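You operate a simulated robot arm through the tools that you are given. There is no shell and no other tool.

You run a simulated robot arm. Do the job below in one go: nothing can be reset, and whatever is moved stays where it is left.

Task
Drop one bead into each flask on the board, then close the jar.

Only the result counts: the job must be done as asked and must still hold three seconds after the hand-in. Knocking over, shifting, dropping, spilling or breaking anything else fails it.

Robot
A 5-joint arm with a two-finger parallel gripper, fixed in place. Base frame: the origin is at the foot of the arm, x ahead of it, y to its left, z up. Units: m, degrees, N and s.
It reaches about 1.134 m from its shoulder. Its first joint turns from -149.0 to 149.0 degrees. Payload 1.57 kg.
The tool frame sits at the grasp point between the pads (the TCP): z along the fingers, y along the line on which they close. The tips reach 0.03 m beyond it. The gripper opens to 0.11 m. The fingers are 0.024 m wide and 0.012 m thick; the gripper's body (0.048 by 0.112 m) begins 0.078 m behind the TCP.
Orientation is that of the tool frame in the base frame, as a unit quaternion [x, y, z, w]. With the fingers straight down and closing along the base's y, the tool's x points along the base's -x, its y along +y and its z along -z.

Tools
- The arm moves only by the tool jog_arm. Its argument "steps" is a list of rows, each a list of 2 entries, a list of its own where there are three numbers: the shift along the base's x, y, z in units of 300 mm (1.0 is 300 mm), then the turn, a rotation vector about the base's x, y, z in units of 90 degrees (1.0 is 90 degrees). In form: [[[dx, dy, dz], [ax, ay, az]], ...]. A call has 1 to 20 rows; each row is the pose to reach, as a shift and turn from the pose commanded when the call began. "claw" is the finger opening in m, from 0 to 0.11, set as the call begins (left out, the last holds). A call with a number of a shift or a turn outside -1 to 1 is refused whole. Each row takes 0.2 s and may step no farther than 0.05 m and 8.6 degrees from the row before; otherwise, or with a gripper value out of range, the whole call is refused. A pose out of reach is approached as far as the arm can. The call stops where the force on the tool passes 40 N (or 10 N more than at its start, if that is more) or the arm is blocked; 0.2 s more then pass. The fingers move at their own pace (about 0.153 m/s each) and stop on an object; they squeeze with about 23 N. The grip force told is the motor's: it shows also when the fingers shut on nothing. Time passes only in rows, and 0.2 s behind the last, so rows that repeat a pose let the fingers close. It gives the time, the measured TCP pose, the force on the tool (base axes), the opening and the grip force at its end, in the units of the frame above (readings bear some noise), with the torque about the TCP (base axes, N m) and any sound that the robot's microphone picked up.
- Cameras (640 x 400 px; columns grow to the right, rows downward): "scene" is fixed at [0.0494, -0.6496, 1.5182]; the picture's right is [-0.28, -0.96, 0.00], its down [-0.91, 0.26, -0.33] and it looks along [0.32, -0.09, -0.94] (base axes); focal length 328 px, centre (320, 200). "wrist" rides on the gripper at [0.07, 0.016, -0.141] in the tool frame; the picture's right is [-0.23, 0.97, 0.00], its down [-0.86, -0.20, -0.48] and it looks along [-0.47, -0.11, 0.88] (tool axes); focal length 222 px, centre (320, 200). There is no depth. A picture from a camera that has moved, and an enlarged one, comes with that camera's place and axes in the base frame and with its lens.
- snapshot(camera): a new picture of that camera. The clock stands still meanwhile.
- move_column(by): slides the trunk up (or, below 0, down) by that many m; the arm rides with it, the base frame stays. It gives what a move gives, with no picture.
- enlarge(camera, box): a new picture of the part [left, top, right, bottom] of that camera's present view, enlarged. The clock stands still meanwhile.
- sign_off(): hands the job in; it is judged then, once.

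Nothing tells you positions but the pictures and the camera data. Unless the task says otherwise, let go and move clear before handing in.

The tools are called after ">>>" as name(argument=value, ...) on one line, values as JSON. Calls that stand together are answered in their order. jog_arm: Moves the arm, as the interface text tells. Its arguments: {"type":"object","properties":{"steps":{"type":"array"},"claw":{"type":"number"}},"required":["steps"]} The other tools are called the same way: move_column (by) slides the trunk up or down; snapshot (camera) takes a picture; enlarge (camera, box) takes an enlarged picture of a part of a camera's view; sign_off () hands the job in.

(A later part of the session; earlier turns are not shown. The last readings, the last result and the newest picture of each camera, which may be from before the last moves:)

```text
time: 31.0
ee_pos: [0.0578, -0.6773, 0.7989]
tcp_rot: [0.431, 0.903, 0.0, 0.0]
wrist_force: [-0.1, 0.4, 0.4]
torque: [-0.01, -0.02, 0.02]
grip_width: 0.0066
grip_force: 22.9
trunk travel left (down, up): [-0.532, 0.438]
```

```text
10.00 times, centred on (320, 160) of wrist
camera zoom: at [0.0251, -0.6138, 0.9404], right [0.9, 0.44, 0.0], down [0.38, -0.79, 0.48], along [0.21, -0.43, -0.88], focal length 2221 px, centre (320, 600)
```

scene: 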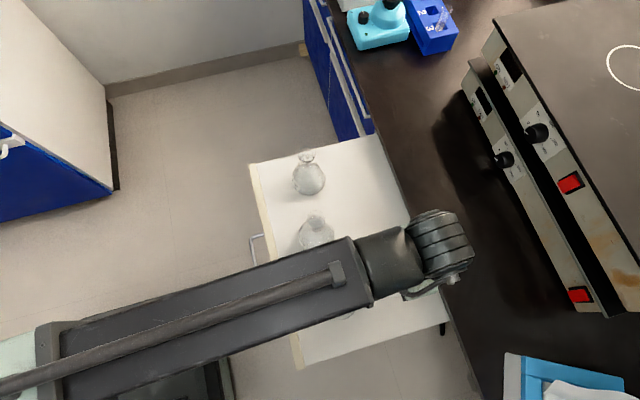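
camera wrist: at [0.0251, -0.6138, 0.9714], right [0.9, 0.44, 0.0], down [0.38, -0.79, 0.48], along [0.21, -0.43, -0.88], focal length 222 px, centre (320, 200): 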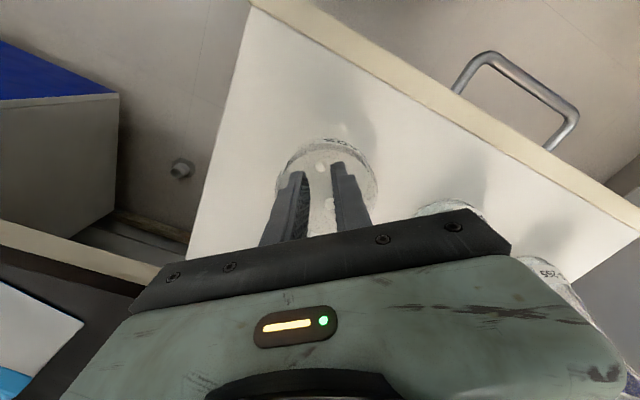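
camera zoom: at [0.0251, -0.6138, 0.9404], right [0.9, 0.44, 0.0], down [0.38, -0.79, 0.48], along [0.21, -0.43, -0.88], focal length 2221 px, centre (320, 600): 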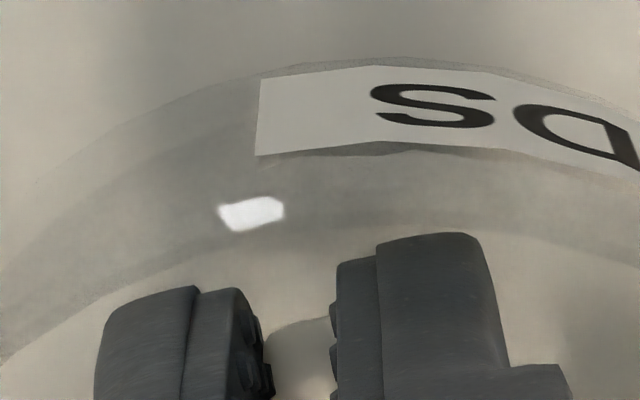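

Something pale is visible between the tips. I'll lift gently and check whether the bead comes along.

>>> move_column(by=0.05)

>>> snapshot(camera="wrist")

>>> enlarge(camera="wrist", box=[270, 100, 380, 180])

```text
time: 31.9
ee_pos: [0.0576, -0.6793, 0.8501]
tcp_rot: [0.431, 0.902, 0.0, 0.0]
wrist_force: [0.6, 0.1, 0.0]
torque: [-0.01, -0.02, 0.0]
grip_width: 0.0065
grip_force: 23.0
trunk travel left (down, up): [-0.582, 0.388]
```

```text
taken
camera wrist: at [0.0251, -0.6138, 0.9904], right [0.9, 0.44, 0.0], down [0.38, -0.79, 0.48], along [0.21, -0.43, -0.88], focal length 222 px, centre (320, 200)
```

wrist: 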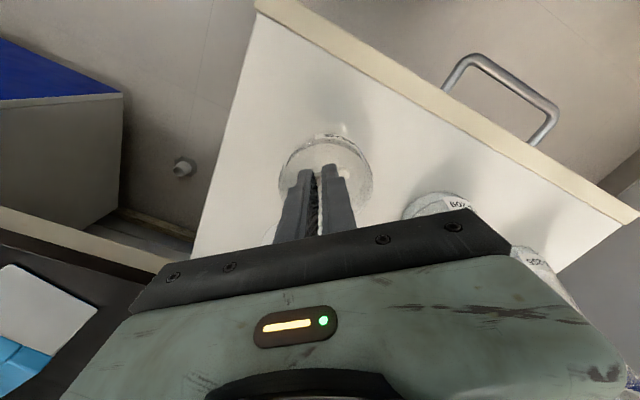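

```text
5.00 times, centred on (325, 140) of wrist
camera zoom: at [0.0251, -0.6138, 0.9904], right [0.9, 0.44, 0.0], down [0.38, -0.79, 0.48], along [0.21, -0.43, -0.88], focal length 1111 px, centre (295, 500)
```

zoom: 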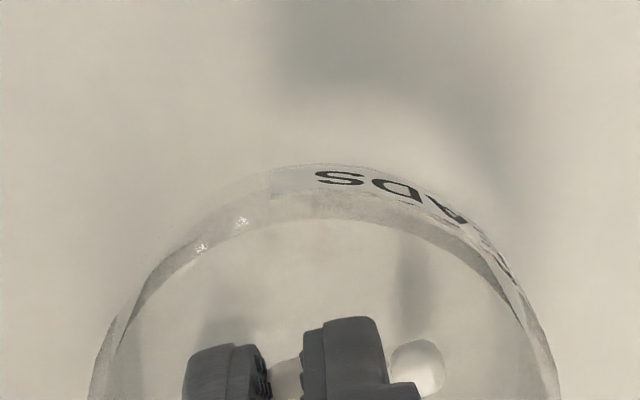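

Bead b1 is held and its spot in the jar is empty. I'll raise well above the flask mouths and move toward the nearer flask (S-209), stopping short to look.

>>> move_column(by=0.12)

>>> jog_arm(steps=[[[0.1, 0, 0], [0, 0, 0]], [[0.2, 0, 0], [0, 0, 0]], [[0.3, 0, 0], [0, 0, 0]], [[0.4, -0.01, 0], [0, 0, 0]], [[0.45, -0.02, 0], [0, 0, 0]], [[0.45, -0.02, 0], [0, 0, 0]]])

>>> snapshot(camera="wrist")

>>> snapshot(camera="scene")

```text
time: 33.4
ee_pos: [0.057, -0.6775, 0.9695]
tcp_rot: [0.431, 0.902, -0.001, 0.0]
wrist_force: [0.8, -0.1, -0.1]
torque: [0.0, -0.01, -0.01]
grip_width: 0.0063
grip_force: 23.3
trunk travel left (down, up): [-0.702, 0.268]
```

```text
time: 34.8
ee_pos: [0.1941, -0.6833, 0.9688]
tcp_rot: [0.43, 0.903, 0.0, -0.001]
wrist_force: [1.1, -0.7, 0.8]
torque: [-0.01, -0.03, -0.01]
grip_width: 0.0064
grip_force: 23.0
trunk travel left (down, up): [-0.702, 0.268]
```

```text
taken
camera wrist: at [0.1612, -0.619, 1.1104], right [0.9, 0.44, 0.0], down [0.38, -0.79, 0.48], along [0.21, -0.43, -0.88], focal length 222 px, centre (320, 200)
```

wrist: 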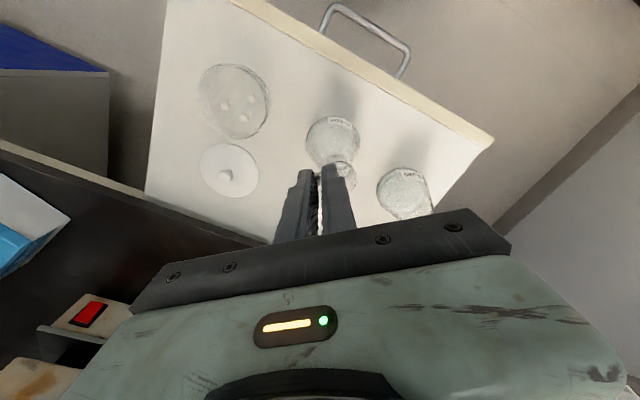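

```text
taken
```

scene: 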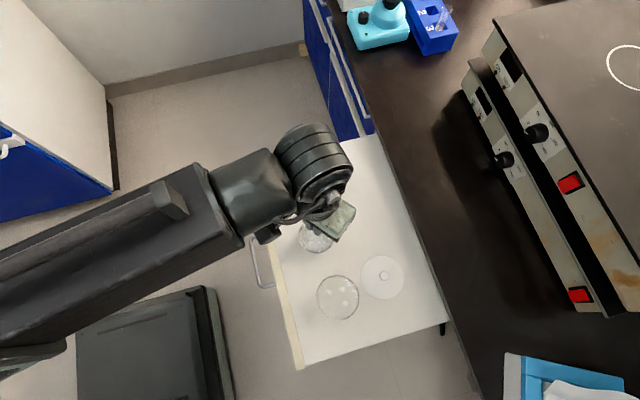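

>>> enlarge(camera="wrist", box=[280, 100, 400, 190])

>>> enlarge(camera="scene", box=[300, 250, 420, 330])

```text
4.44 times, centred on (340, 145) of wrist
camera zoom: at [0.1612, -0.619, 1.1104], right [0.9, 0.44, 0.0], down [0.38, -0.79, 0.48], along [0.21, -0.43, -0.88], focal length 987 px, centre (231, 444)
```

zoom: 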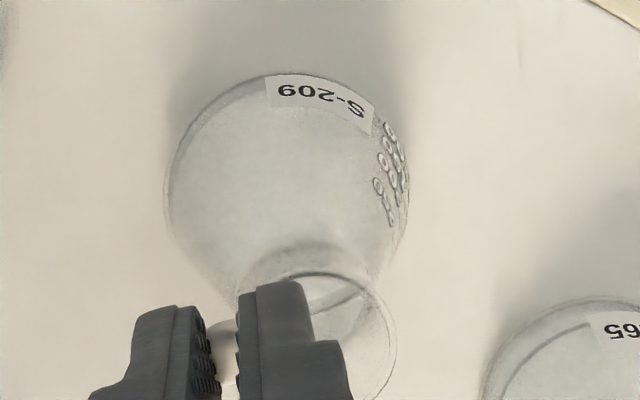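

```text
5.00 times, centred on (360, 290) of scene
camera zoom: at [0.0494, -0.6496, 1.5182], right [-0.28, -0.96, 0.0], down [-0.91, 0.26, -0.33], along [0.32, -0.09, -0.94], focal length 1639 px, centre (120, -250)
```

zoom: 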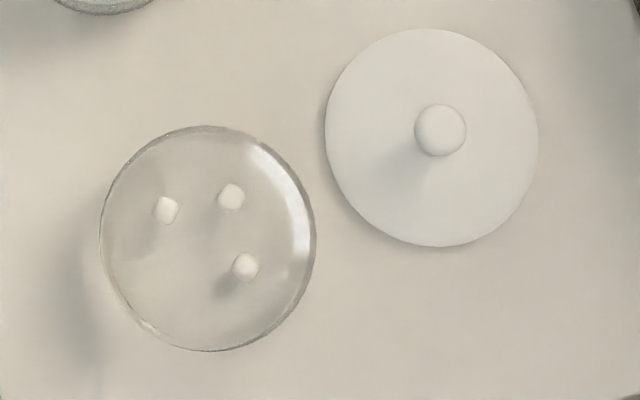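

The bead is held, and three beads remain in the jar. I'll shift outward a little so the fingers don't hide the S-209 mouth.

>>> jog_arm(steps=[[[0.07, -0.086, 0], [0, 0, 0]], [[0.14, -0.172, 0], [0, 0, 0]], [[0.14, -0.172, 0], [0, 0, 0]]])

>>> snapshot(camera="wrist")

>>> enlarge(camera="wrist", box=[240, 60, 400, 180])

```text
time: 35.6
ee_pos: [0.237, -0.7349, 0.9689]
tcp_rot: [0.43, 0.903, 0.0, 0.0]
wrist_force: [0.0, -0.1, -0.1]
torque: [0.0, 0.0, -0.03]
grip_width: 0.0064
grip_force: 23.1
trunk travel left (down, up): [-0.702, 0.268]
```

```text
taken
camera wrist: at [0.2034, -0.6717, 1.1103], right [0.9, 0.44, 0.0], down [0.38, -0.79, 0.48], along [0.21, -0.43, -0.88], focal length 222 px, centre (320, 200)
```

wrist: 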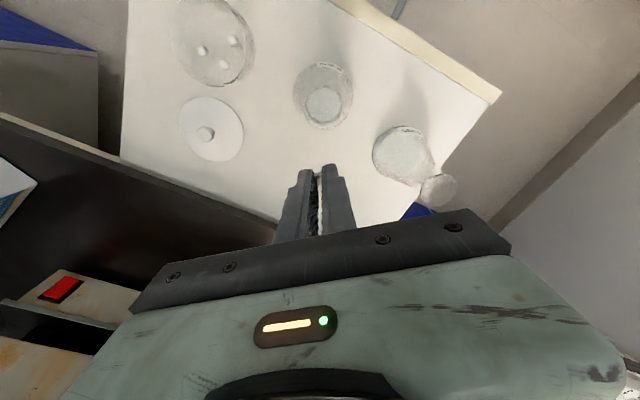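

```text
3.33 times, centred on (320, 120) of wrist
camera zoom: at [0.2034, -0.6717, 1.1103], right [0.9, 0.44, 0.0], down [0.38, -0.79, 0.48], along [0.21, -0.43, -0.88], focal length 740 px, centre (320, 467)
```

zoom: 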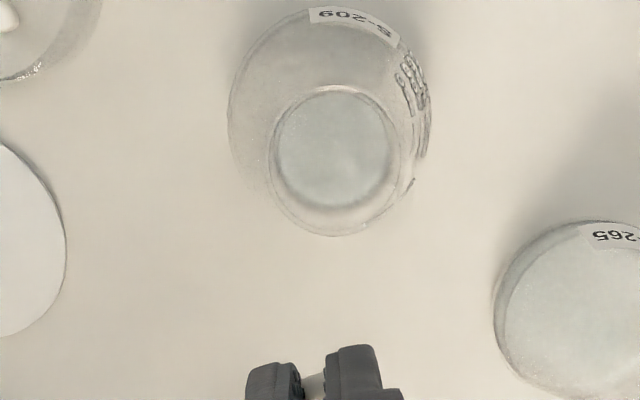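

Now the S-209 mouth is clear: centre about (0.217, -0.690), outer diameter about 35 mm, rim near z = 0.902. I'll move the bead over it and lower to just above the rim.

>>> jog_arm(steps=[[[-0.0206, 0.0524, 0], [0, 0, 0]], [[-0.0411, 0.1049, 0], [0, 0, 0]], [[-0.0617, 0.1573, 0], [0, 0, 0]], [[-0.0617, 0.1573, 0], [0, 0, 0]]])

>>> move_column(by=-0.02)

>>> snapshot(camera="wrist")

>>> enlarge(camera="wrist", box=[270, 110, 390, 200])

>>> enlarge(camera="scene", box=[270, 180, 390, 260])

```text
time: 36.6
ee_pos: [0.2146, -0.689, 0.9691]
tcp_rot: [0.431, 0.902, 0.0, 0.0]
wrist_force: [-0.8, 0.3, 0.6]
torque: [-0.01, -0.03, 0.0]
grip_width: 0.0062
grip_force: 23.6
trunk travel left (down, up): [-0.702, 0.268]
```

```text
time: 37.3
ee_pos: [0.2152, -0.6882, 0.9485]
tcp_rot: [0.431, 0.902, 0.0, -0.001]
wrist_force: [0.0, -0.1, -0.9]
torque: [-0.01, -0.01, 0.01]
grip_width: 0.0065
grip_force: 22.8
trunk travel left (down, up): [-0.682, 0.288]
```

```text
taken
camera wrist: at [0.183, -0.6235, 1.0903], right [0.9, 0.44, 0.0], down [0.38, -0.79, 0.48], along [0.21, -0.43, -0.88], focal length 222 px, centre (320, 200)
```

wrist: 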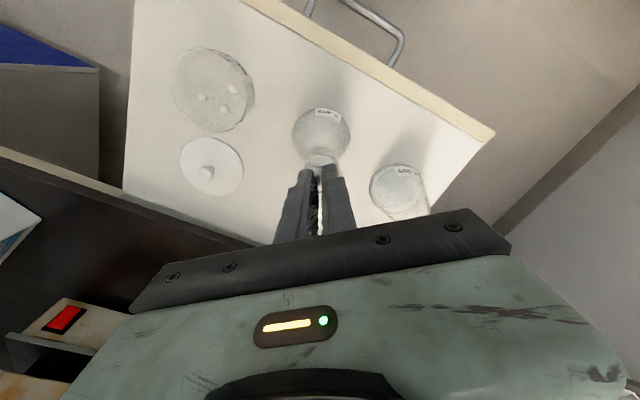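

```text
4.44 times, centred on (330, 155) of wrist
camera zoom: at [0.183, -0.6235, 1.0903], right [0.9, 0.44, 0.0], down [0.38, -0.79, 0.48], along [0.21, -0.43, -0.88], focal length 987 px, centre (276, 400)
```

zoom: 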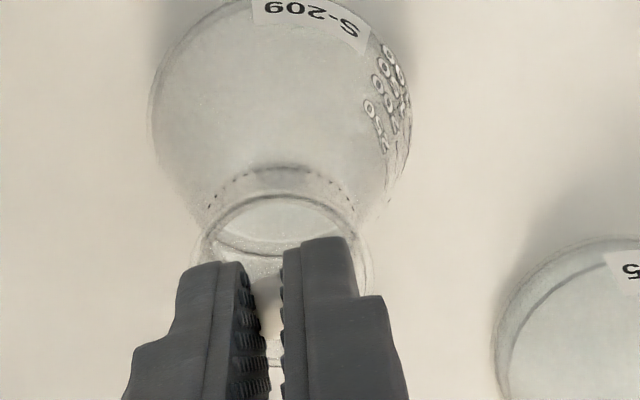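

```text
5.00 times, centred on (330, 220) of scene
camera zoom: at [0.0494, -0.6496, 1.5182], right [-0.28, -0.96, 0.0], down [-0.91, 0.26, -0.33], along [0.32, -0.09, -0.94], focal length 1639 px, centre (270, 100)
```

zoom: 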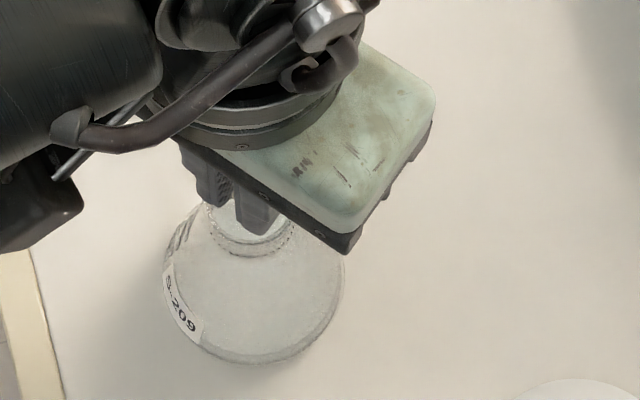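

I'm a couple of mm off the mouth centre. I'll correct that, lower 6 mm more, and release the bead.

>>> jog_arm(steps=[[[0.008, -0.005, 0], [0, 0, 0]], [[0.008, -0.005, 0], [0, 0, 0]]])

>>> move_column(by=-0.006)

>>> enlarge(camera="wrist", box=[270, 110, 390, 200])

>>> enlarge(camera="scene", box=[290, 200, 360, 250])

```text
time: 37.9
ee_pos: [0.2191, -0.689, 0.949]
tcp_rot: [0.431, 0.902, 0.0, 0.0]
wrist_force: [-0.4, 1.4, -0.3]
torque: [0.0, 0.0, -0.04]
grip_width: 0.0064
grip_force: 23.3
trunk travel left (down, up): [-0.682, 0.288]
```

```text
time: 38.5
ee_pos: [0.2164, -0.6894, 0.943]
tcp_rot: [0.43, 0.903, 0.0, -0.001]
wrist_force: [0.2, -0.1, 0.3]
torque: [-0.02, -0.01, -0.02]
grip_width: 0.0064
grip_force: 23.2
trunk travel left (down, up): [-0.676, 0.294]
```

```text
4.44 times, centred on (330, 155) of wrist
camera zoom: at [0.1859, -0.6247, 1.0844], right [0.9, 0.44, 0.0], down [0.38, -0.79, 0.48], along [0.21, -0.43, -0.88], focal length 987 px, centre (276, 400)
```

zoom: 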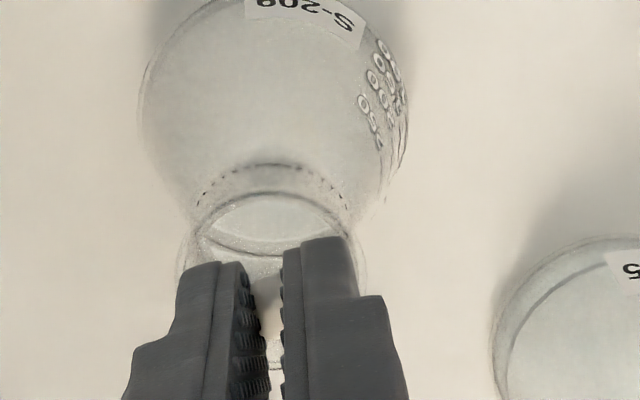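

```text
8.00 times, centred on (325, 225) of scene
camera zoom: at [0.0494, -0.6496, 1.5182], right [-0.28, -0.96, 0.0], down [-0.91, 0.26, -0.33], along [0.32, -0.09, -0.94], focal length 2623 px, centre (280, 0)
```

zoom: 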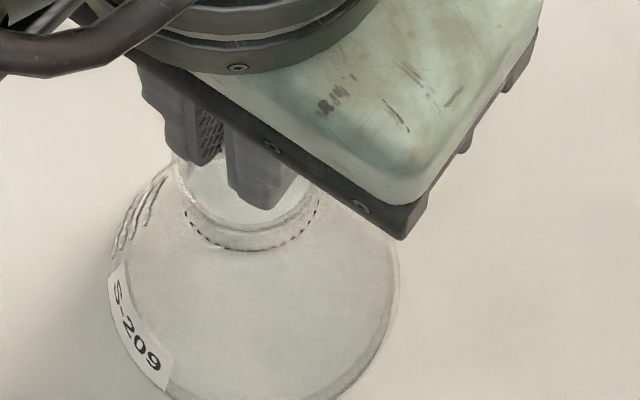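

The bead is centred over the mouth with the tips about 1 cm above the rim. Releasing now.

>>> jog_arm(steps=[[[0, 0, 0], [0, 0, 0]], [[0, 0, 0], [0, 0, 0]], [[0, 0, 0], [0, 0, 0]]], claw=0.03)

>>> snapshot(camera="wrist")

>>> enlarge(camera="wrist", box=[270, 90, 390, 180])

>>> enlarge(camera="scene", box=[290, 200, 360, 250])

```text
time: 39.2
ee_pos: [0.2192, -0.6883, 0.9434]
tcp_rot: [0.431, 0.902, 0.0, -0.001]
wrist_force: [0.1, -0.1, 0.7]
torque: [0.01, 0.0, 0.01]
grip_width: 0.0301
grip_force: 0.1
trunk travel left (down, up): [-0.676, 0.294]
```

```text
taken
camera wrist: at [0.1859, -0.6247, 1.0844], right [0.9, 0.44, 0.0], down [0.38, -0.79, 0.48], along [0.21, -0.43, -0.88], focal length 222 px, centre (320, 200)
```

wrist: 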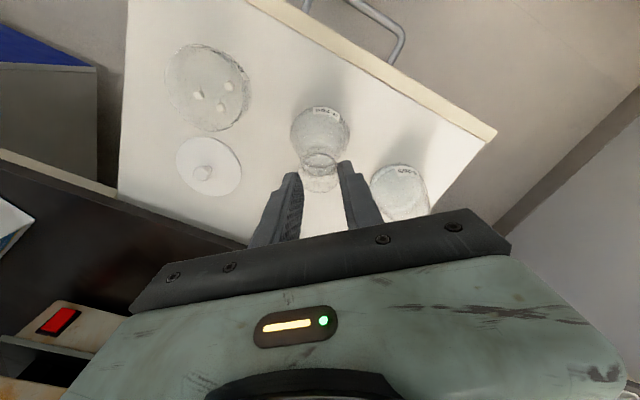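

```text
4.44 times, centred on (330, 135) of wrist
camera zoom: at [0.1859, -0.6247, 1.0844], right [0.9, 0.44, 0.0], down [0.38, -0.79, 0.48], along [0.21, -0.43, -0.88], focal length 987 px, centre (276, 489)
```

zoom: 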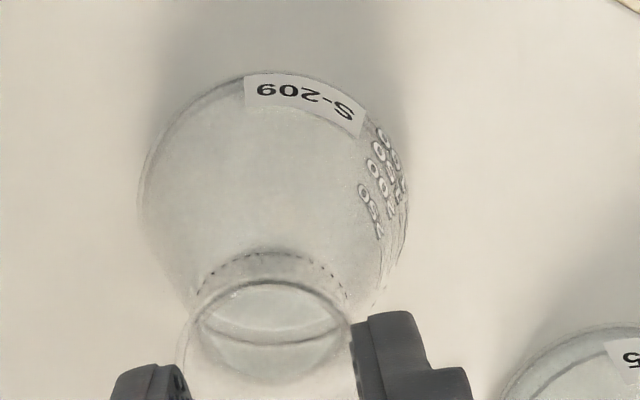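

```text
8.00 times, centred on (325, 225) of scene
camera zoom: at [0.0494, -0.6496, 1.5182], right [-0.28, -0.96, 0.0], down [-0.91, 0.26, -0.33], along [0.32, -0.09, -0.94], focal length 2623 px, centre (280, 0)
```

zoom: 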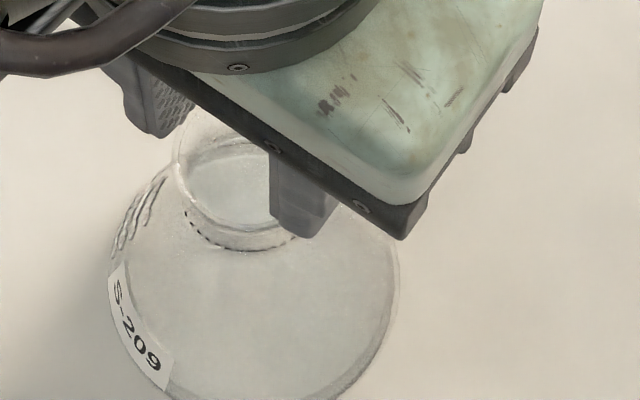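

The fingers are empty. I'll raise and step to the spot that looks straight down into S-209 to confirm the bead is inside.

>>> move_column(by=0.026)

>>> jog_arm(steps=[[[0.03, -0.08, 0], [0, 0, 0]], [[0.06, -0.157, 0], [0, 0, 0]], [[0.06, -0.157, 0], [0, 0, 0]]])

>>> enlarge(camera="wrist", box=[270, 50, 390, 140])

>>> snapshot(camera="scene")

>>> snapshot(camera="wrist")

```text
time: 40.0
ee_pos: [0.2177, -0.6891, 0.9688]
tcp_rot: [0.43, 0.903, 0.0, -0.001]
wrist_force: [-0.4, 0.3, 0.2]
torque: [-0.02, -0.01, -0.01]
grip_width: 0.0301
grip_force: 0.1
trunk travel left (down, up): [-0.702, 0.268]
```

```text
time: 40.8
ee_pos: [0.2357, -0.737, 0.9698]
tcp_rot: [0.431, 0.902, -0.001, -0.001]
wrist_force: [0.1, -0.1, -0.1]
torque: [0.02, 0.02, 0.03]
grip_width: 0.0299
grip_force: 0.1
trunk travel left (down, up): [-0.702, 0.268]
```

```text
4.44 times, centred on (330, 95) of wrist
camera zoom: at [0.2033, -0.6725, 1.1103], right [0.9, 0.44, 0.0], down [0.38, -0.79, 0.48], along [0.21, -0.43, -0.88], focal length 987 px, centre (276, 667)
```

zoom: 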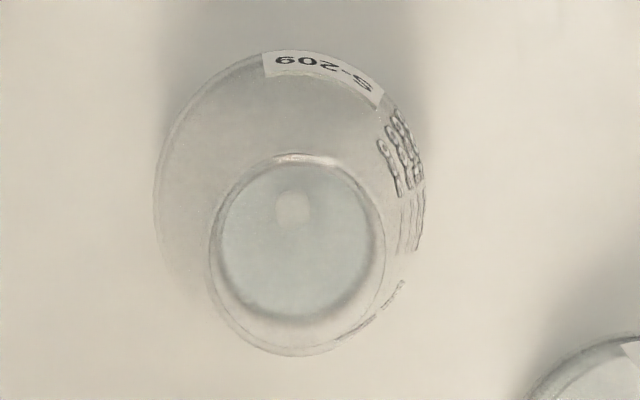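

```text
taken
```

scene: 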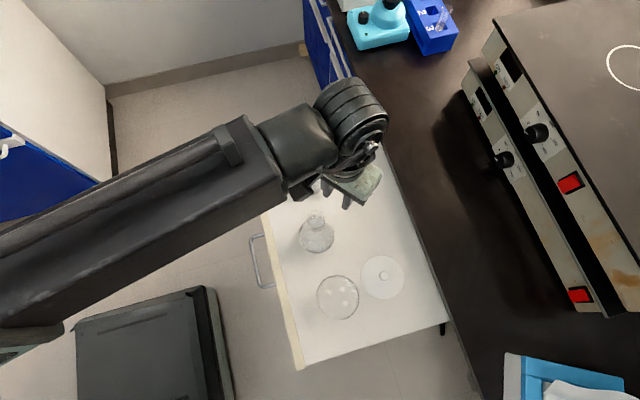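

```text
taken
camera wrist: at [0.2033, -0.6725, 1.1103], right [0.9, 0.44, 0.0], down [0.38, -0.79, 0.48], along [0.21, -0.43, -0.88], focal length 222 px, centre (320, 200)
```

wrist: 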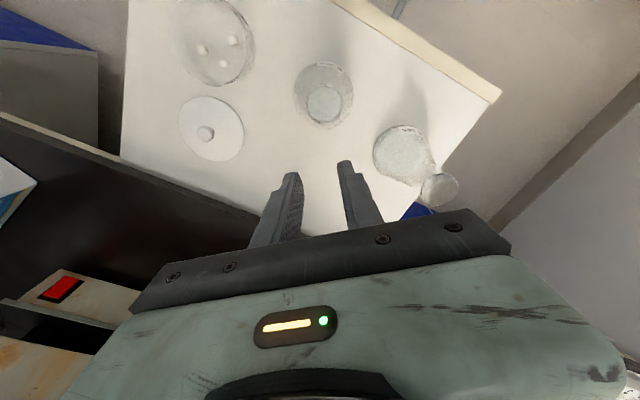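

The bead is visible inside S-209. Next I'll go back over the jar for bead b4 near (0.083, -0.711), keeping the same tool angle.

>>> jog_arm(steps=[[[-0.13, 0.021, 0], [0, 0, 0]], [[-0.26, 0.042, 0], [0, 0, 0]], [[-0.39, 0.063, 0], [0, 0, 0]], [[-0.504, 0.084, 0], [0, 0, 0]], [[-0.504, 0.084, 0], [0, 0, 0]], [[-0.504, 0.084, 0], [0, 0, 0]]], claw=0.02)

>>> move_column(by=-0.1)

>>> snapshot(camera="wrist")

>>> enlarge(camera="wrist", box=[250, 80, 410, 200])

```text
time: 42.2
ee_pos: [0.085, -0.7115, 0.9682]
tcp_rot: [0.43, 0.903, 0.0, 0.0]
wrist_force: [0.3, -0.4, 0.5]
torque: [-0.02, -0.01, -0.03]
grip_width: 0.0199
grip_force: 0.1
trunk travel left (down, up): [-0.702, 0.268]
```

```text
time: 43.5
ee_pos: [0.0853, -0.7114, 0.8696]
tcp_rot: [0.431, 0.902, 0.0, -0.001]
wrist_force: [0.6, -0.6, 0.5]
torque: [0.05, -0.02, 0.03]
grip_width: 0.0201
grip_force: 0.0
trunk travel left (down, up): [-0.602, 0.368]
```

```text
taken
camera wrist: at [0.0529, -0.6478, 1.0104], right [0.9, 0.44, 0.0], down [0.38, -0.79, 0.48], along [0.21, -0.43, -0.88], focal length 222 px, centre (320, 200)
```

wrist: 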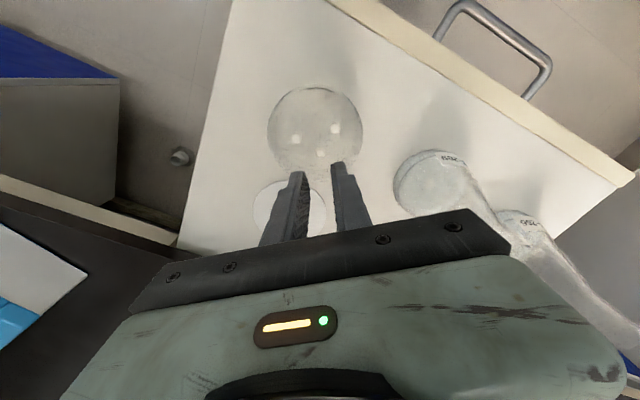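

```text
3.33 times, centred on (330, 140) of wrist
camera zoom: at [0.0529, -0.6478, 1.0104], right [0.9, 0.44, 0.0], down [0.38, -0.79, 0.48], along [0.21, -0.43, -0.88], focal length 740 px, centre (287, 400)
```

zoom: 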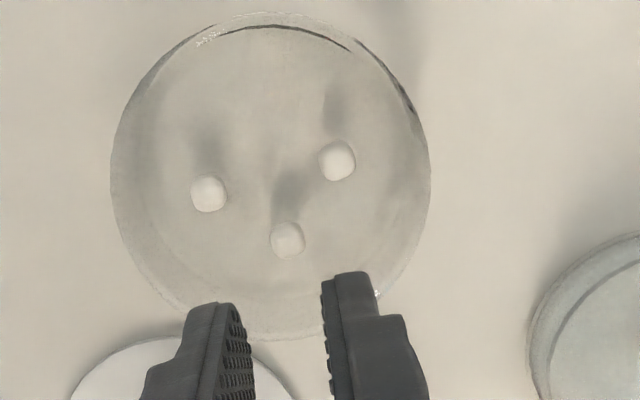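

b4 is at (0.0835, -0.7114) and the tool is within about 1 mm of it. I'll nudge slightly inward to balance the wall and neighbour clearances, then lower in stages.

>>> jog_arm(steps=[[[-0.004, 0.005, 0], [0, 0, 0]], [[-0.004, 0.005, 0], [0, 0, 0]]], claw=0.019)

>>> move_column(by=-0.045)

>>> enlarge(camera="wrist", box=[250, 80, 410, 200])

```text
time: 44.1
ee_pos: [0.0831, -0.7121, 0.8698]
tcp_rot: [0.431, 0.903, 0.001, 0.0]
wrist_force: [0.4, 0.3, -0.2]
torque: [-0.01, 0.01, -0.01]
grip_width: 0.0192
grip_force: 0.0
trunk travel left (down, up): [-0.602, 0.368]
```

```text
time: 45.0
ee_pos: [0.0844, -0.7112, 0.8242]
tcp_rot: [0.431, 0.903, 0.001, -0.001]
wrist_force: [0.9, 1.2, 0.6]
torque: [-0.04, 0.02, 0.0]
grip_width: 0.019
grip_force: 0.1
trunk travel left (down, up): [-0.557, 0.413]
```

```text
3.33 times, centred on (330, 140) of wrist
camera zoom: at [0.0518, -0.6464, 0.9653], right [0.9, 0.44, 0.0], down [0.38, -0.79, 0.48], along [0.21, -0.43, -0.88], focal length 740 px, centre (287, 400)
```

zoom: 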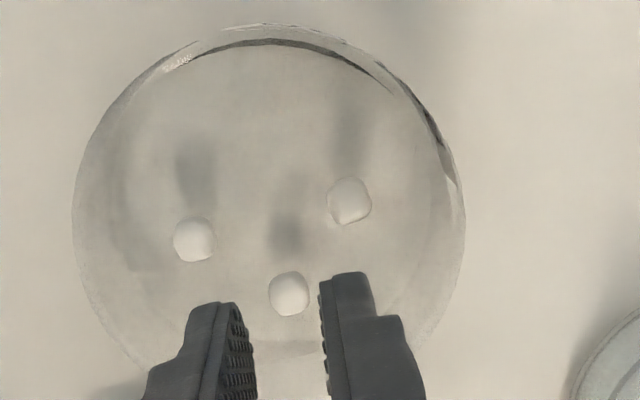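

>>> move_column(by=-0.02)

>>> enlarge(camera="wrist", box=[250, 100, 410, 220])

```text
time: 45.6
ee_pos: [0.084, -0.7118, 0.8035]
tcp_rot: [0.429, 0.903, 0.0, -0.001]
wrist_force: [0.3, 0.3, -0.4]
torque: [-0.06, 0.0, 0.02]
grip_width: 0.0191
grip_force: 0.0
trunk travel left (down, up): [-0.537, 0.433]
```

```text
3.33 times, centred on (330, 160) of wrist
camera zoom: at [0.0518, -0.6465, 0.9453], right [0.9, 0.44, 0.0], down [0.38, -0.79, 0.48], along [0.21, -0.43, -0.88], focal length 740 px, centre (287, 333)
```

zoom: 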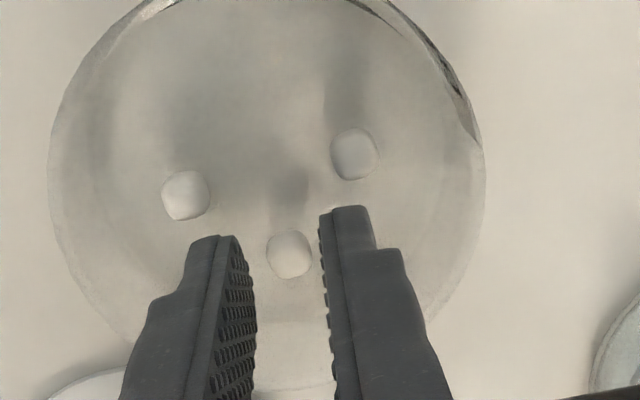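

Clearances look good. I'll lower the last 5 mm and close on the bead.

>>> move_column(by=-0.005)

>>> jog_arm(steps=[[[0, 0, 0], [0, 0, 0]], [[0, 0, 0], [0, 0, 0]], [[0, 0, 0], [0, 0, 0]]], claw=0.0)

>>> move_column(by=0.05)

>>> snapshot(camera="wrist")

>>> enlarge(camera="wrist", box=[250, 90, 410, 210])

```text
time: 46.2
ee_pos: [0.083, -0.711, 0.7994]
tcp_rot: [0.43, 0.903, 0.0, -0.001]
wrist_force: [0.3, 0.1, 0.3]
torque: [0.0, 0.0, 0.02]
grip_width: 0.0189
grip_force: 0.0
trunk travel left (down, up): [-0.532, 0.438]
```

```text
time: 47.0
ee_pos: [0.0844, -0.7108, 0.7988]
tcp_rot: [0.43, 0.903, 0.001, -0.001]
wrist_force: [-0.1, 0.1, 0.7]
torque: [0.0, 0.0, 0.03]
grip_width: 0.0063
grip_force: 22.5
trunk travel left (down, up): [-0.532, 0.438]
```

```text
time: 47.9
ee_pos: [0.0836, -0.7115, 0.8499]
tcp_rot: [0.43, 0.903, 0.0, -0.001]
wrist_force: [-0.4, -0.7, 0.2]
torque: [-0.01, 0.01, -0.03]
grip_width: 0.0064
grip_force: 22.8
trunk travel left (down, up): [-0.582, 0.388]
```

```text
taken
camera wrist: at [0.0518, -0.6465, 0.9904], right [0.9, 0.44, 0.0], down [0.38, -0.79, 0.48], along [0.21, -0.43, -0.88], focal length 222 px, centre (320, 200)
```

wrist: 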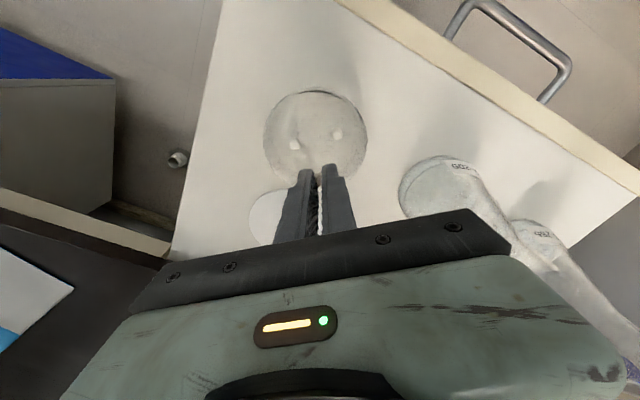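

```text
3.33 times, centred on (330, 150) of wrist
camera zoom: at [0.0518, -0.6465, 0.9904], right [0.9, 0.44, 0.0], down [0.38, -0.79, 0.48], along [0.21, -0.43, -0.88], focal length 740 px, centre (287, 367)
```

zoom: 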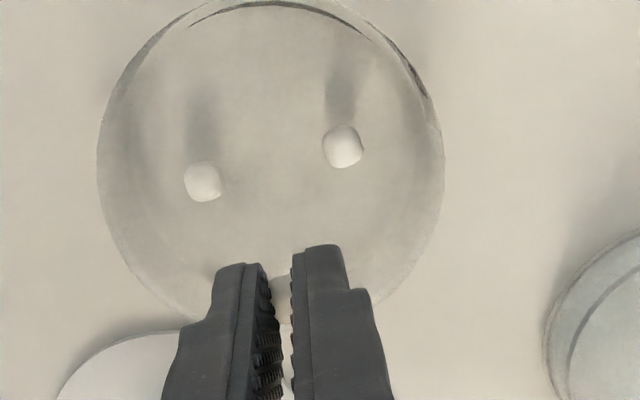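

The second bead is held and two remain in the jar. I'll raise and move to a viewing spot beside flask S-265.

>>> move_column(by=0.13)

>>> jog_arm(steps=[[[0.14, -0.023, 0], [0, 0, 0]], [[0.28, -0.046, 0], [0, 0, 0]], [[0.42, -0.069, 0], [0, 0, 0]], [[0.56, -0.092, 0], [0, 0, 0]], [[0.7, -0.115, 0], [0, 0, 0]], [[0.84, -0.138, 0], [0, 0, 0]], [[0.98, -0.16, 0], [0, 0, 0]], [[0.98, -0.16, 0], [0, 0, 0]], [[0.98, -0.16, 0], [0, 0, 0]]])

>>> snapshot(camera="wrist")

>>> enlarge(camera="wrist", box=[240, 60, 400, 180])

>>> snapshot(camera="scene")

```text
time: 49.5
ee_pos: [0.0833, -0.7121, 0.9782]
tcp_rot: [0.431, 0.902, 0.001, -0.001]
wrist_force: [0.4, 1.0, 0.4]
torque: [0.01, 0.05, -0.02]
grip_width: 0.0065
grip_force: 23.5
trunk travel left (down, up): [-0.712, 0.258]
```

```text
time: 51.5
ee_pos: [0.3797, -0.7604, 0.9793]
tcp_rot: [0.43, 0.903, 0.0, -0.001]
wrist_force: [0.6, 0.0, -0.3]
torque: [0.0, -0.02, 0.02]
grip_width: 0.0061
grip_force: 23.0
trunk travel left (down, up): [-0.712, 0.258]
```

```text
taken
camera wrist: at [0.3467, -0.6963, 1.1204], right [0.9, 0.44, 0.0], down [0.38, -0.79, 0.48], along [0.21, -0.43, -0.88], focal length 222 px, centre (320, 200)
```

wrist: 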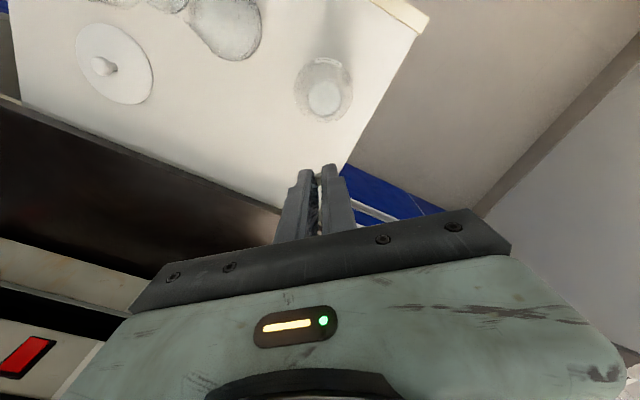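

```text
3.33 times, centred on (320, 120) of wrist
camera zoom: at [0.3467, -0.6963, 1.1204], right [0.9, 0.44, 0.0], down [0.38, -0.79, 0.48], along [0.21, -0.43, -0.88], focal length 740 px, centre (320, 467)
```

zoom: 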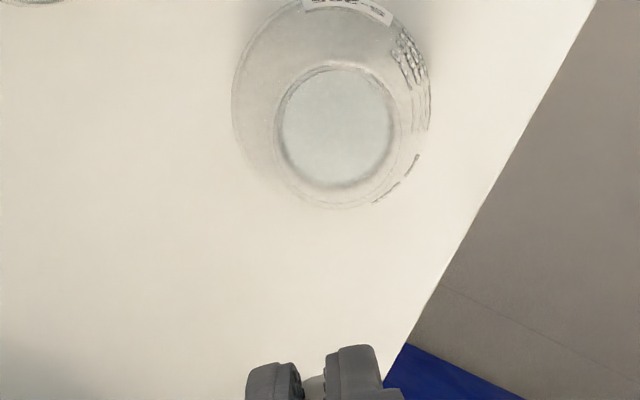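

```text
taken
```

scene: 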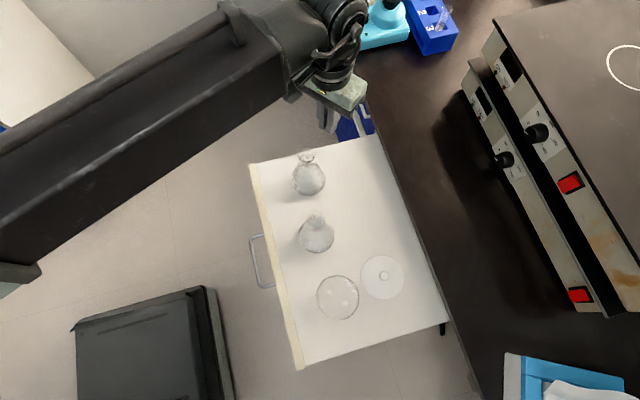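

The S-265 mouth is at about (0.3586, -0.710) with the rim at about 0.902. I'll move the bead above it and check.

>>> jog_arm(steps=[[[-0.0222, 0.057, 0], [0, 0, 0]], [[-0.0445, 0.114, 0], [0, 0, 0]], [[-0.0667, 0.171, 0], [0, 0, 0]], [[-0.0667, 0.171, 0], [0, 0, 0]]])

>>> move_column(by=-0.03)

>>> enlarge(camera="wrist", box=[270, 110, 390, 200])

>>> enlarge(camera="scene", box=[270, 130, 340, 210])

```text
time: 52.5
ee_pos: [0.3584, -0.7068, 0.978]
tcp_rot: [0.431, 0.903, 0.0, -0.002]
wrist_force: [-0.4, -0.7, -0.1]
torque: [-0.01, 0.02, 0.01]
grip_width: 0.0064
grip_force: 23.4
trunk travel left (down, up): [-0.712, 0.258]
```

```text
time: 53.2
ee_pos: [0.3577, -0.7094, 0.9489]
tcp_rot: [0.43, 0.903, 0.0, -0.001]
wrist_force: [0.0, -0.6, 0.1]
torque: [0.0, 0.01, -0.01]
grip_width: 0.0063
grip_force: 22.8
trunk travel left (down, up): [-0.682, 0.288]
```

```text
4.44 times, centred on (330, 155) of wrist
camera zoom: at [0.3262, -0.6437, 1.0904], right [0.9, 0.44, 0.0], down [0.38, -0.79, 0.48], along [0.21, -0.43, -0.88], focal length 987 px, centre (276, 400)
```

zoom: 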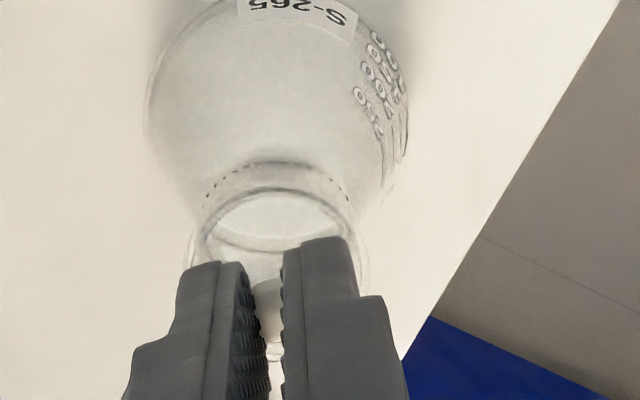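

```text
5.00 times, centred on (305, 170) of scene
camera zoom: at [0.0494, -0.6496, 1.5182], right [-0.28, -0.96, 0.0], down [-0.91, 0.26, -0.33], along [0.32, -0.09, -0.94], focal length 1639 px, centre (395, 350)
```

zoom: 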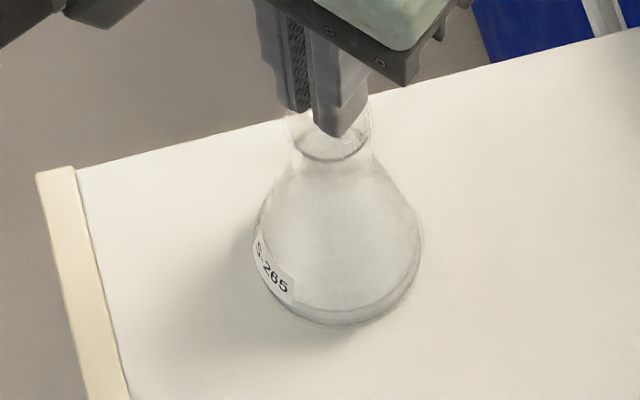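

>>> jog_arm(steps=[[[0.006, -0.004, 0], [0, 0, 0]], [[0.006, -0.004, 0], [0, 0, 0]]])

>>> move_column(by=-0.006)

>>> enlarge(camera="wrist", box=[270, 110, 390, 200])

```text
time: 53.8
ee_pos: [0.3604, -0.7091, 0.9494]
tcp_rot: [0.431, 0.902, 0.0, -0.001]
wrist_force: [-0.2, -0.3, 0.6]
torque: [-0.04, -0.04, -0.02]
grip_width: 0.0067
grip_force: 22.7
trunk travel left (down, up): [-0.682, 0.288]
```

```text
time: 54.4
ee_pos: [0.3596, -0.7091, 0.9442]
tcp_rot: [0.431, 0.902, 0.0, -0.001]
wrist_force: [-0.8, 0.2, 0.4]
torque: [0.01, -0.01, -0.03]
grip_width: 0.0063
grip_force: 22.4
trunk travel left (down, up): [-0.676, 0.294]
```

```text
4.44 times, centred on (330, 155) of wrist
camera zoom: at [0.3279, -0.6448, 1.0844], right [0.9, 0.44, 0.0], down [0.38, -0.79, 0.48], along [0.21, -0.43, -0.88], focal length 987 px, centre (276, 400)
```

zoom: 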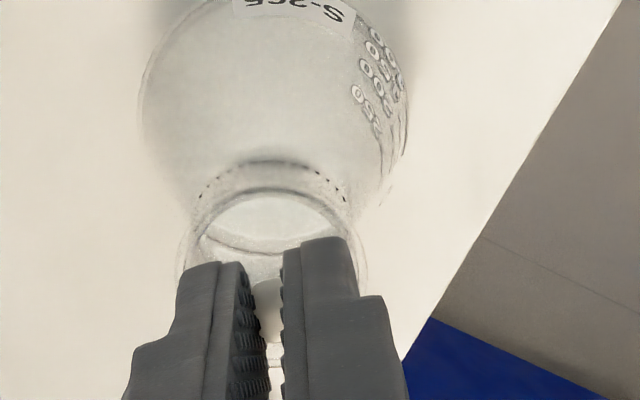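

This matches the view from the first successful drop. Releasing the second bead.

>>> jog_arm(steps=[[[0, 0, 0], [0, 0, 0]], [[0, 0, 0], [0, 0, 0]], [[0, 0, 0], [0, 0, 0]]], claw=0.03)

>>> move_column(by=0.036)

>>> jog_arm(steps=[[[0.03, -0.085, 0], [0, 0, 0]], [[0.06, -0.17, 0], [0, 0, 0]], [[0.06, -0.17, 0], [0, 0, 0]]])

>>> snapshot(camera="wrist")

>>> enlarge(camera="wrist", box=[270, 50, 390, 140])

>>> enlarge(camera="scene", box=[260, 140, 420, 340])

```text
time: 55.2
ee_pos: [0.3597, -0.7089, 0.9431]
tcp_rot: [0.431, 0.902, 0.0, -0.001]
wrist_force: [-0.2, 0.6, 0.0]
torque: [0.04, 0.04, 0.0]
grip_width: 0.0299
grip_force: 0.1
trunk travel left (down, up): [-0.676, 0.294]
```

```text
time: 56.0
ee_pos: [0.3598, -0.7095, 0.98]
tcp_rot: [0.431, 0.902, 0.001, -0.001]
wrist_force: [0.0, 0.3, 0.0]
torque: [-0.03, -0.01, -0.01]
grip_width: 0.0302
grip_force: 0.0
trunk travel left (down, up): [-0.712, 0.258]
```

```text
time: 56.8
ee_pos: [0.3792, -0.7599, 0.9788]
tcp_rot: [0.43, 0.903, 0.0, -0.001]
wrist_force: [-0.5, 0.5, 0.4]
torque: [0.03, 0.02, 0.02]
grip_width: 0.0302
grip_force: 0.0
trunk travel left (down, up): [-0.712, 0.258]
```

```text
taken
camera wrist: at [0.3473, -0.6959, 1.1203], right [0.9, 0.44, 0.0], down [0.38, -0.79, 0.48], along [0.21, -0.43, -0.88], focal length 222 px, centre (320, 200)
```

wrist: 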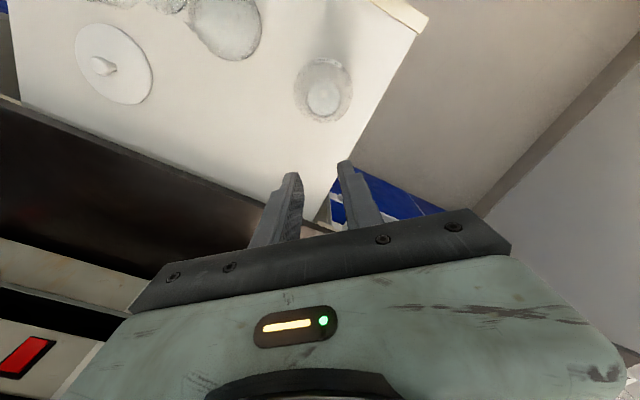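

```text
4.44 times, centred on (330, 95) of wrist
camera zoom: at [0.3473, -0.6959, 1.1203], right [0.9, 0.44, 0.0], down [0.38, -0.79, 0.48], along [0.21, -0.43, -0.88], focal length 987 px, centre (276, 667)
```

zoom: 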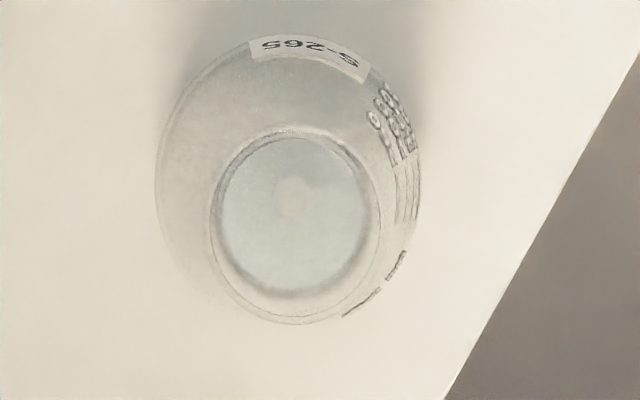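

```text
2.00 times, centred on (340, 240) of scene
camera zoom: at [0.0494, -0.6496, 1.5182], right [-0.28, -0.96, 0.0], down [-0.91, 0.26, -0.33], along [0.32, -0.09, -0.94], focal length 656 px, centre (280, 120)
```

zoom: 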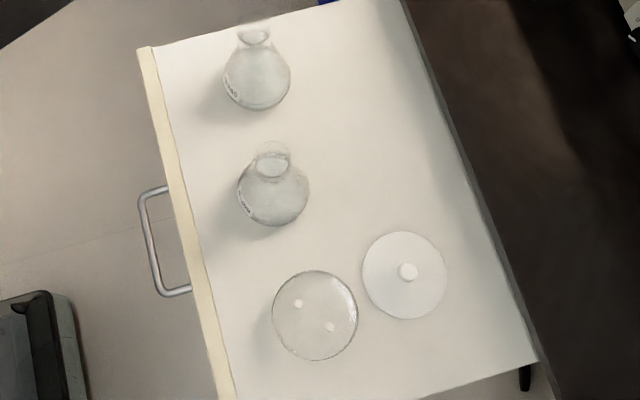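

>>> enlarge(camera="wrist", box=[300, 60, 350, 125])

>>> enlarge(camera="scene", box=[285, 145, 345, 260])

```text
6.15 times, centred on (325, 92) of wrist
camera zoom: at [0.3473, -0.6959, 1.1203], right [0.9, 0.44, 0.0], down [0.38, -0.79, 0.48], along [0.21, -0.43, -0.88], focal length 1367 px, centre (289, 862)
```

zoom: 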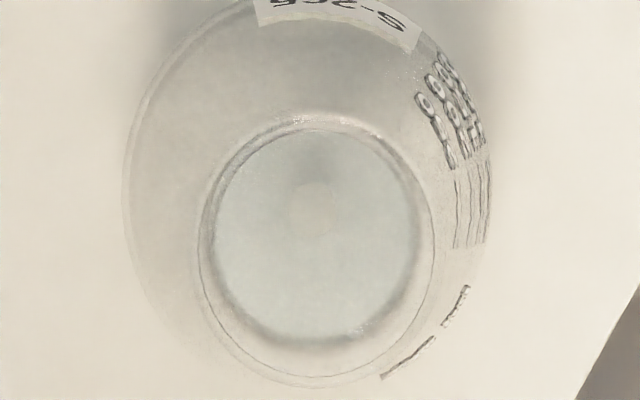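

```text
3.48 times, centred on (315, 202) of scene
camera zoom: at [0.0494, -0.6496, 1.5182], right [-0.28, -0.96, 0.0], down [-0.91, 0.26, -0.33], along [0.32, -0.09, -0.94], focal length 1140 px, centre (337, 191)
```

zoom: 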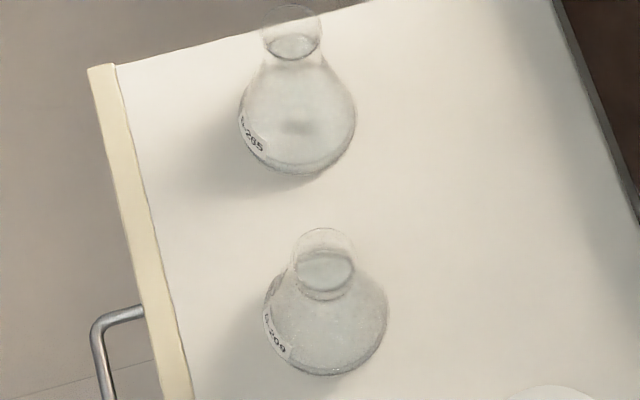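

Both flasks now hold one bead each and two remain in the jar. Next I'll return to the lid, turning the tool back to the angle I first gripped it with.

>>> jog_arm(steps=[[[-0.14, -0.021, 0], [0, 0, -0.062]], [[-0.28, -0.043, 0], [0, 0, -0.124]], [[-0.42, -0.064, 0], [0, 0, -0.186]], [[-0.56, -0.085, 0], [0, 0, -0.248]], [[-0.7, -0.107, 0], [0, 0, -0.31]], [[-0.84, -0.128, 0], [0, 0, -0.372]], [[-0.978, -0.149, 0], [0, 0, -0.4333]], [[-0.978, -0.149, 0], [0, 0, -0.4333]], [[-0.978, -0.149, 0], [0, 0, -0.4333]]], claw=0.05)

>>> move_column(by=-0.1)

>>> snapshot(camera="wrist")

>>> enlarge(camera="wrist", box=[220, 60, 420, 230])

```text
time: 58.8
ee_pos: [0.0838, -0.8052, 0.9783]
tcp_rot: [0.707, 0.707, 0.001, 0.0]
wrist_force: [0.1, 0.2, -0.1]
torque: [0.01, 0.04, -0.03]
grip_width: 0.0501
grip_force: 0.1
trunk travel left (down, up): [-0.712, 0.258]
```

```text
time: 60.1
ee_pos: [0.0844, -0.8056, 0.8793]
tcp_rot: [0.707, 0.707, 0.001, -0.001]
wrist_force: [-0.2, -0.7, 0.5]
torque: [0.02, 0.03, 0.0]
grip_width: 0.0503
grip_force: 0.0
trunk travel left (down, up): [-0.612, 0.358]
```

```text
taken
camera wrist: at [0.0997, -0.7357, 1.0204], right [0.97, -0.23, 0.0], down [-0.2, -0.86, 0.48], along [-0.11, -0.46, -0.88], focal length 222 px, centre (320, 200)
```

wrist: 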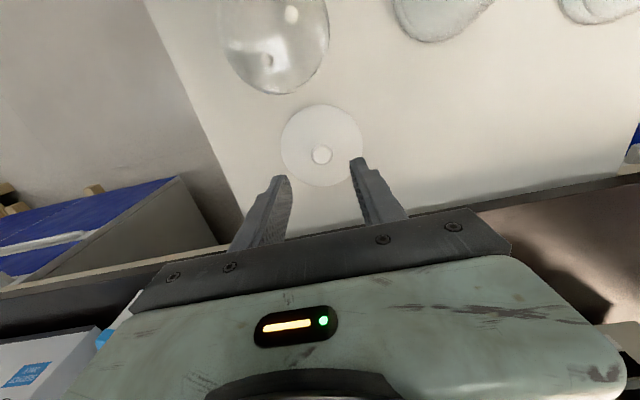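

```text
2.35 times, centred on (320, 145) of wrist
camera zoom: at [0.0997, -0.7357, 1.0204], right [0.97, -0.23, 0.0], down [-0.2, -0.86, 0.48], along [-0.11, -0.46, -0.88], focal length 523 px, centre (320, 329)
```

zoom: 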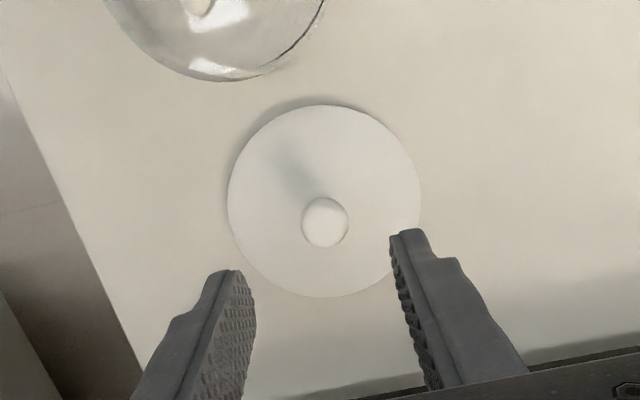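

The lid hasn't moved; the knob is at (0.0855, -0.8056). I'll fine-align and lower to the original gripping height.

>>> jog_arm(steps=[[[0.006, 0.002, 0], [0, 0, 0]], [[0.006, 0.002, 0], [0, 0, 0]]])

>>> move_column(by=-0.065)

>>> enlarge(camera="wrist", box=[220, 60, 420, 230])

```text
time: 60.7
ee_pos: [0.0859, -0.8047, 0.8792]
tcp_rot: [0.707, 0.707, 0.001, -0.001]
wrist_force: [-0.6, 0.9, -0.4]
torque: [-0.04, 0.02, -0.01]
grip_width: 0.05
grip_force: 0.0
trunk travel left (down, up): [-0.612, 0.358]
```

```text
time: 61.8
ee_pos: [0.0858, -0.8048, 0.8151]
tcp_rot: [0.707, 0.707, 0.0, 0.0]
wrist_force: [0.5, 0.0, -1.2]
torque: [-0.01, 0.01, 0.01]
grip_width: 0.0501
grip_force: 0.0
trunk travel left (down, up): [-0.547, 0.423]
```

```text
2.35 times, centred on (320, 145) of wrist
camera zoom: at [0.1012, -0.7352, 0.9554], right [0.97, -0.23, 0.0], down [-0.2, -0.86, 0.48], along [-0.11, -0.46, -0.88], focal length 523 px, centre (320, 329)
```

zoom: 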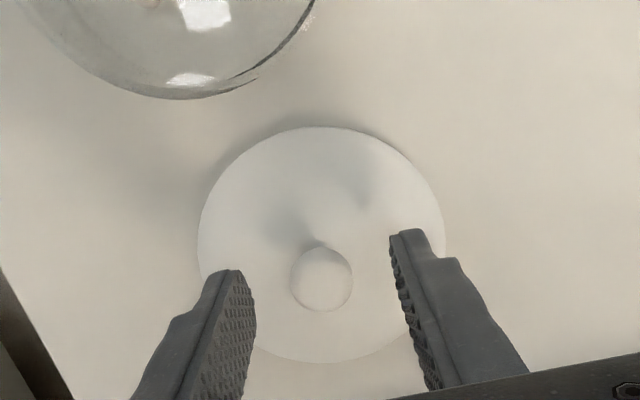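

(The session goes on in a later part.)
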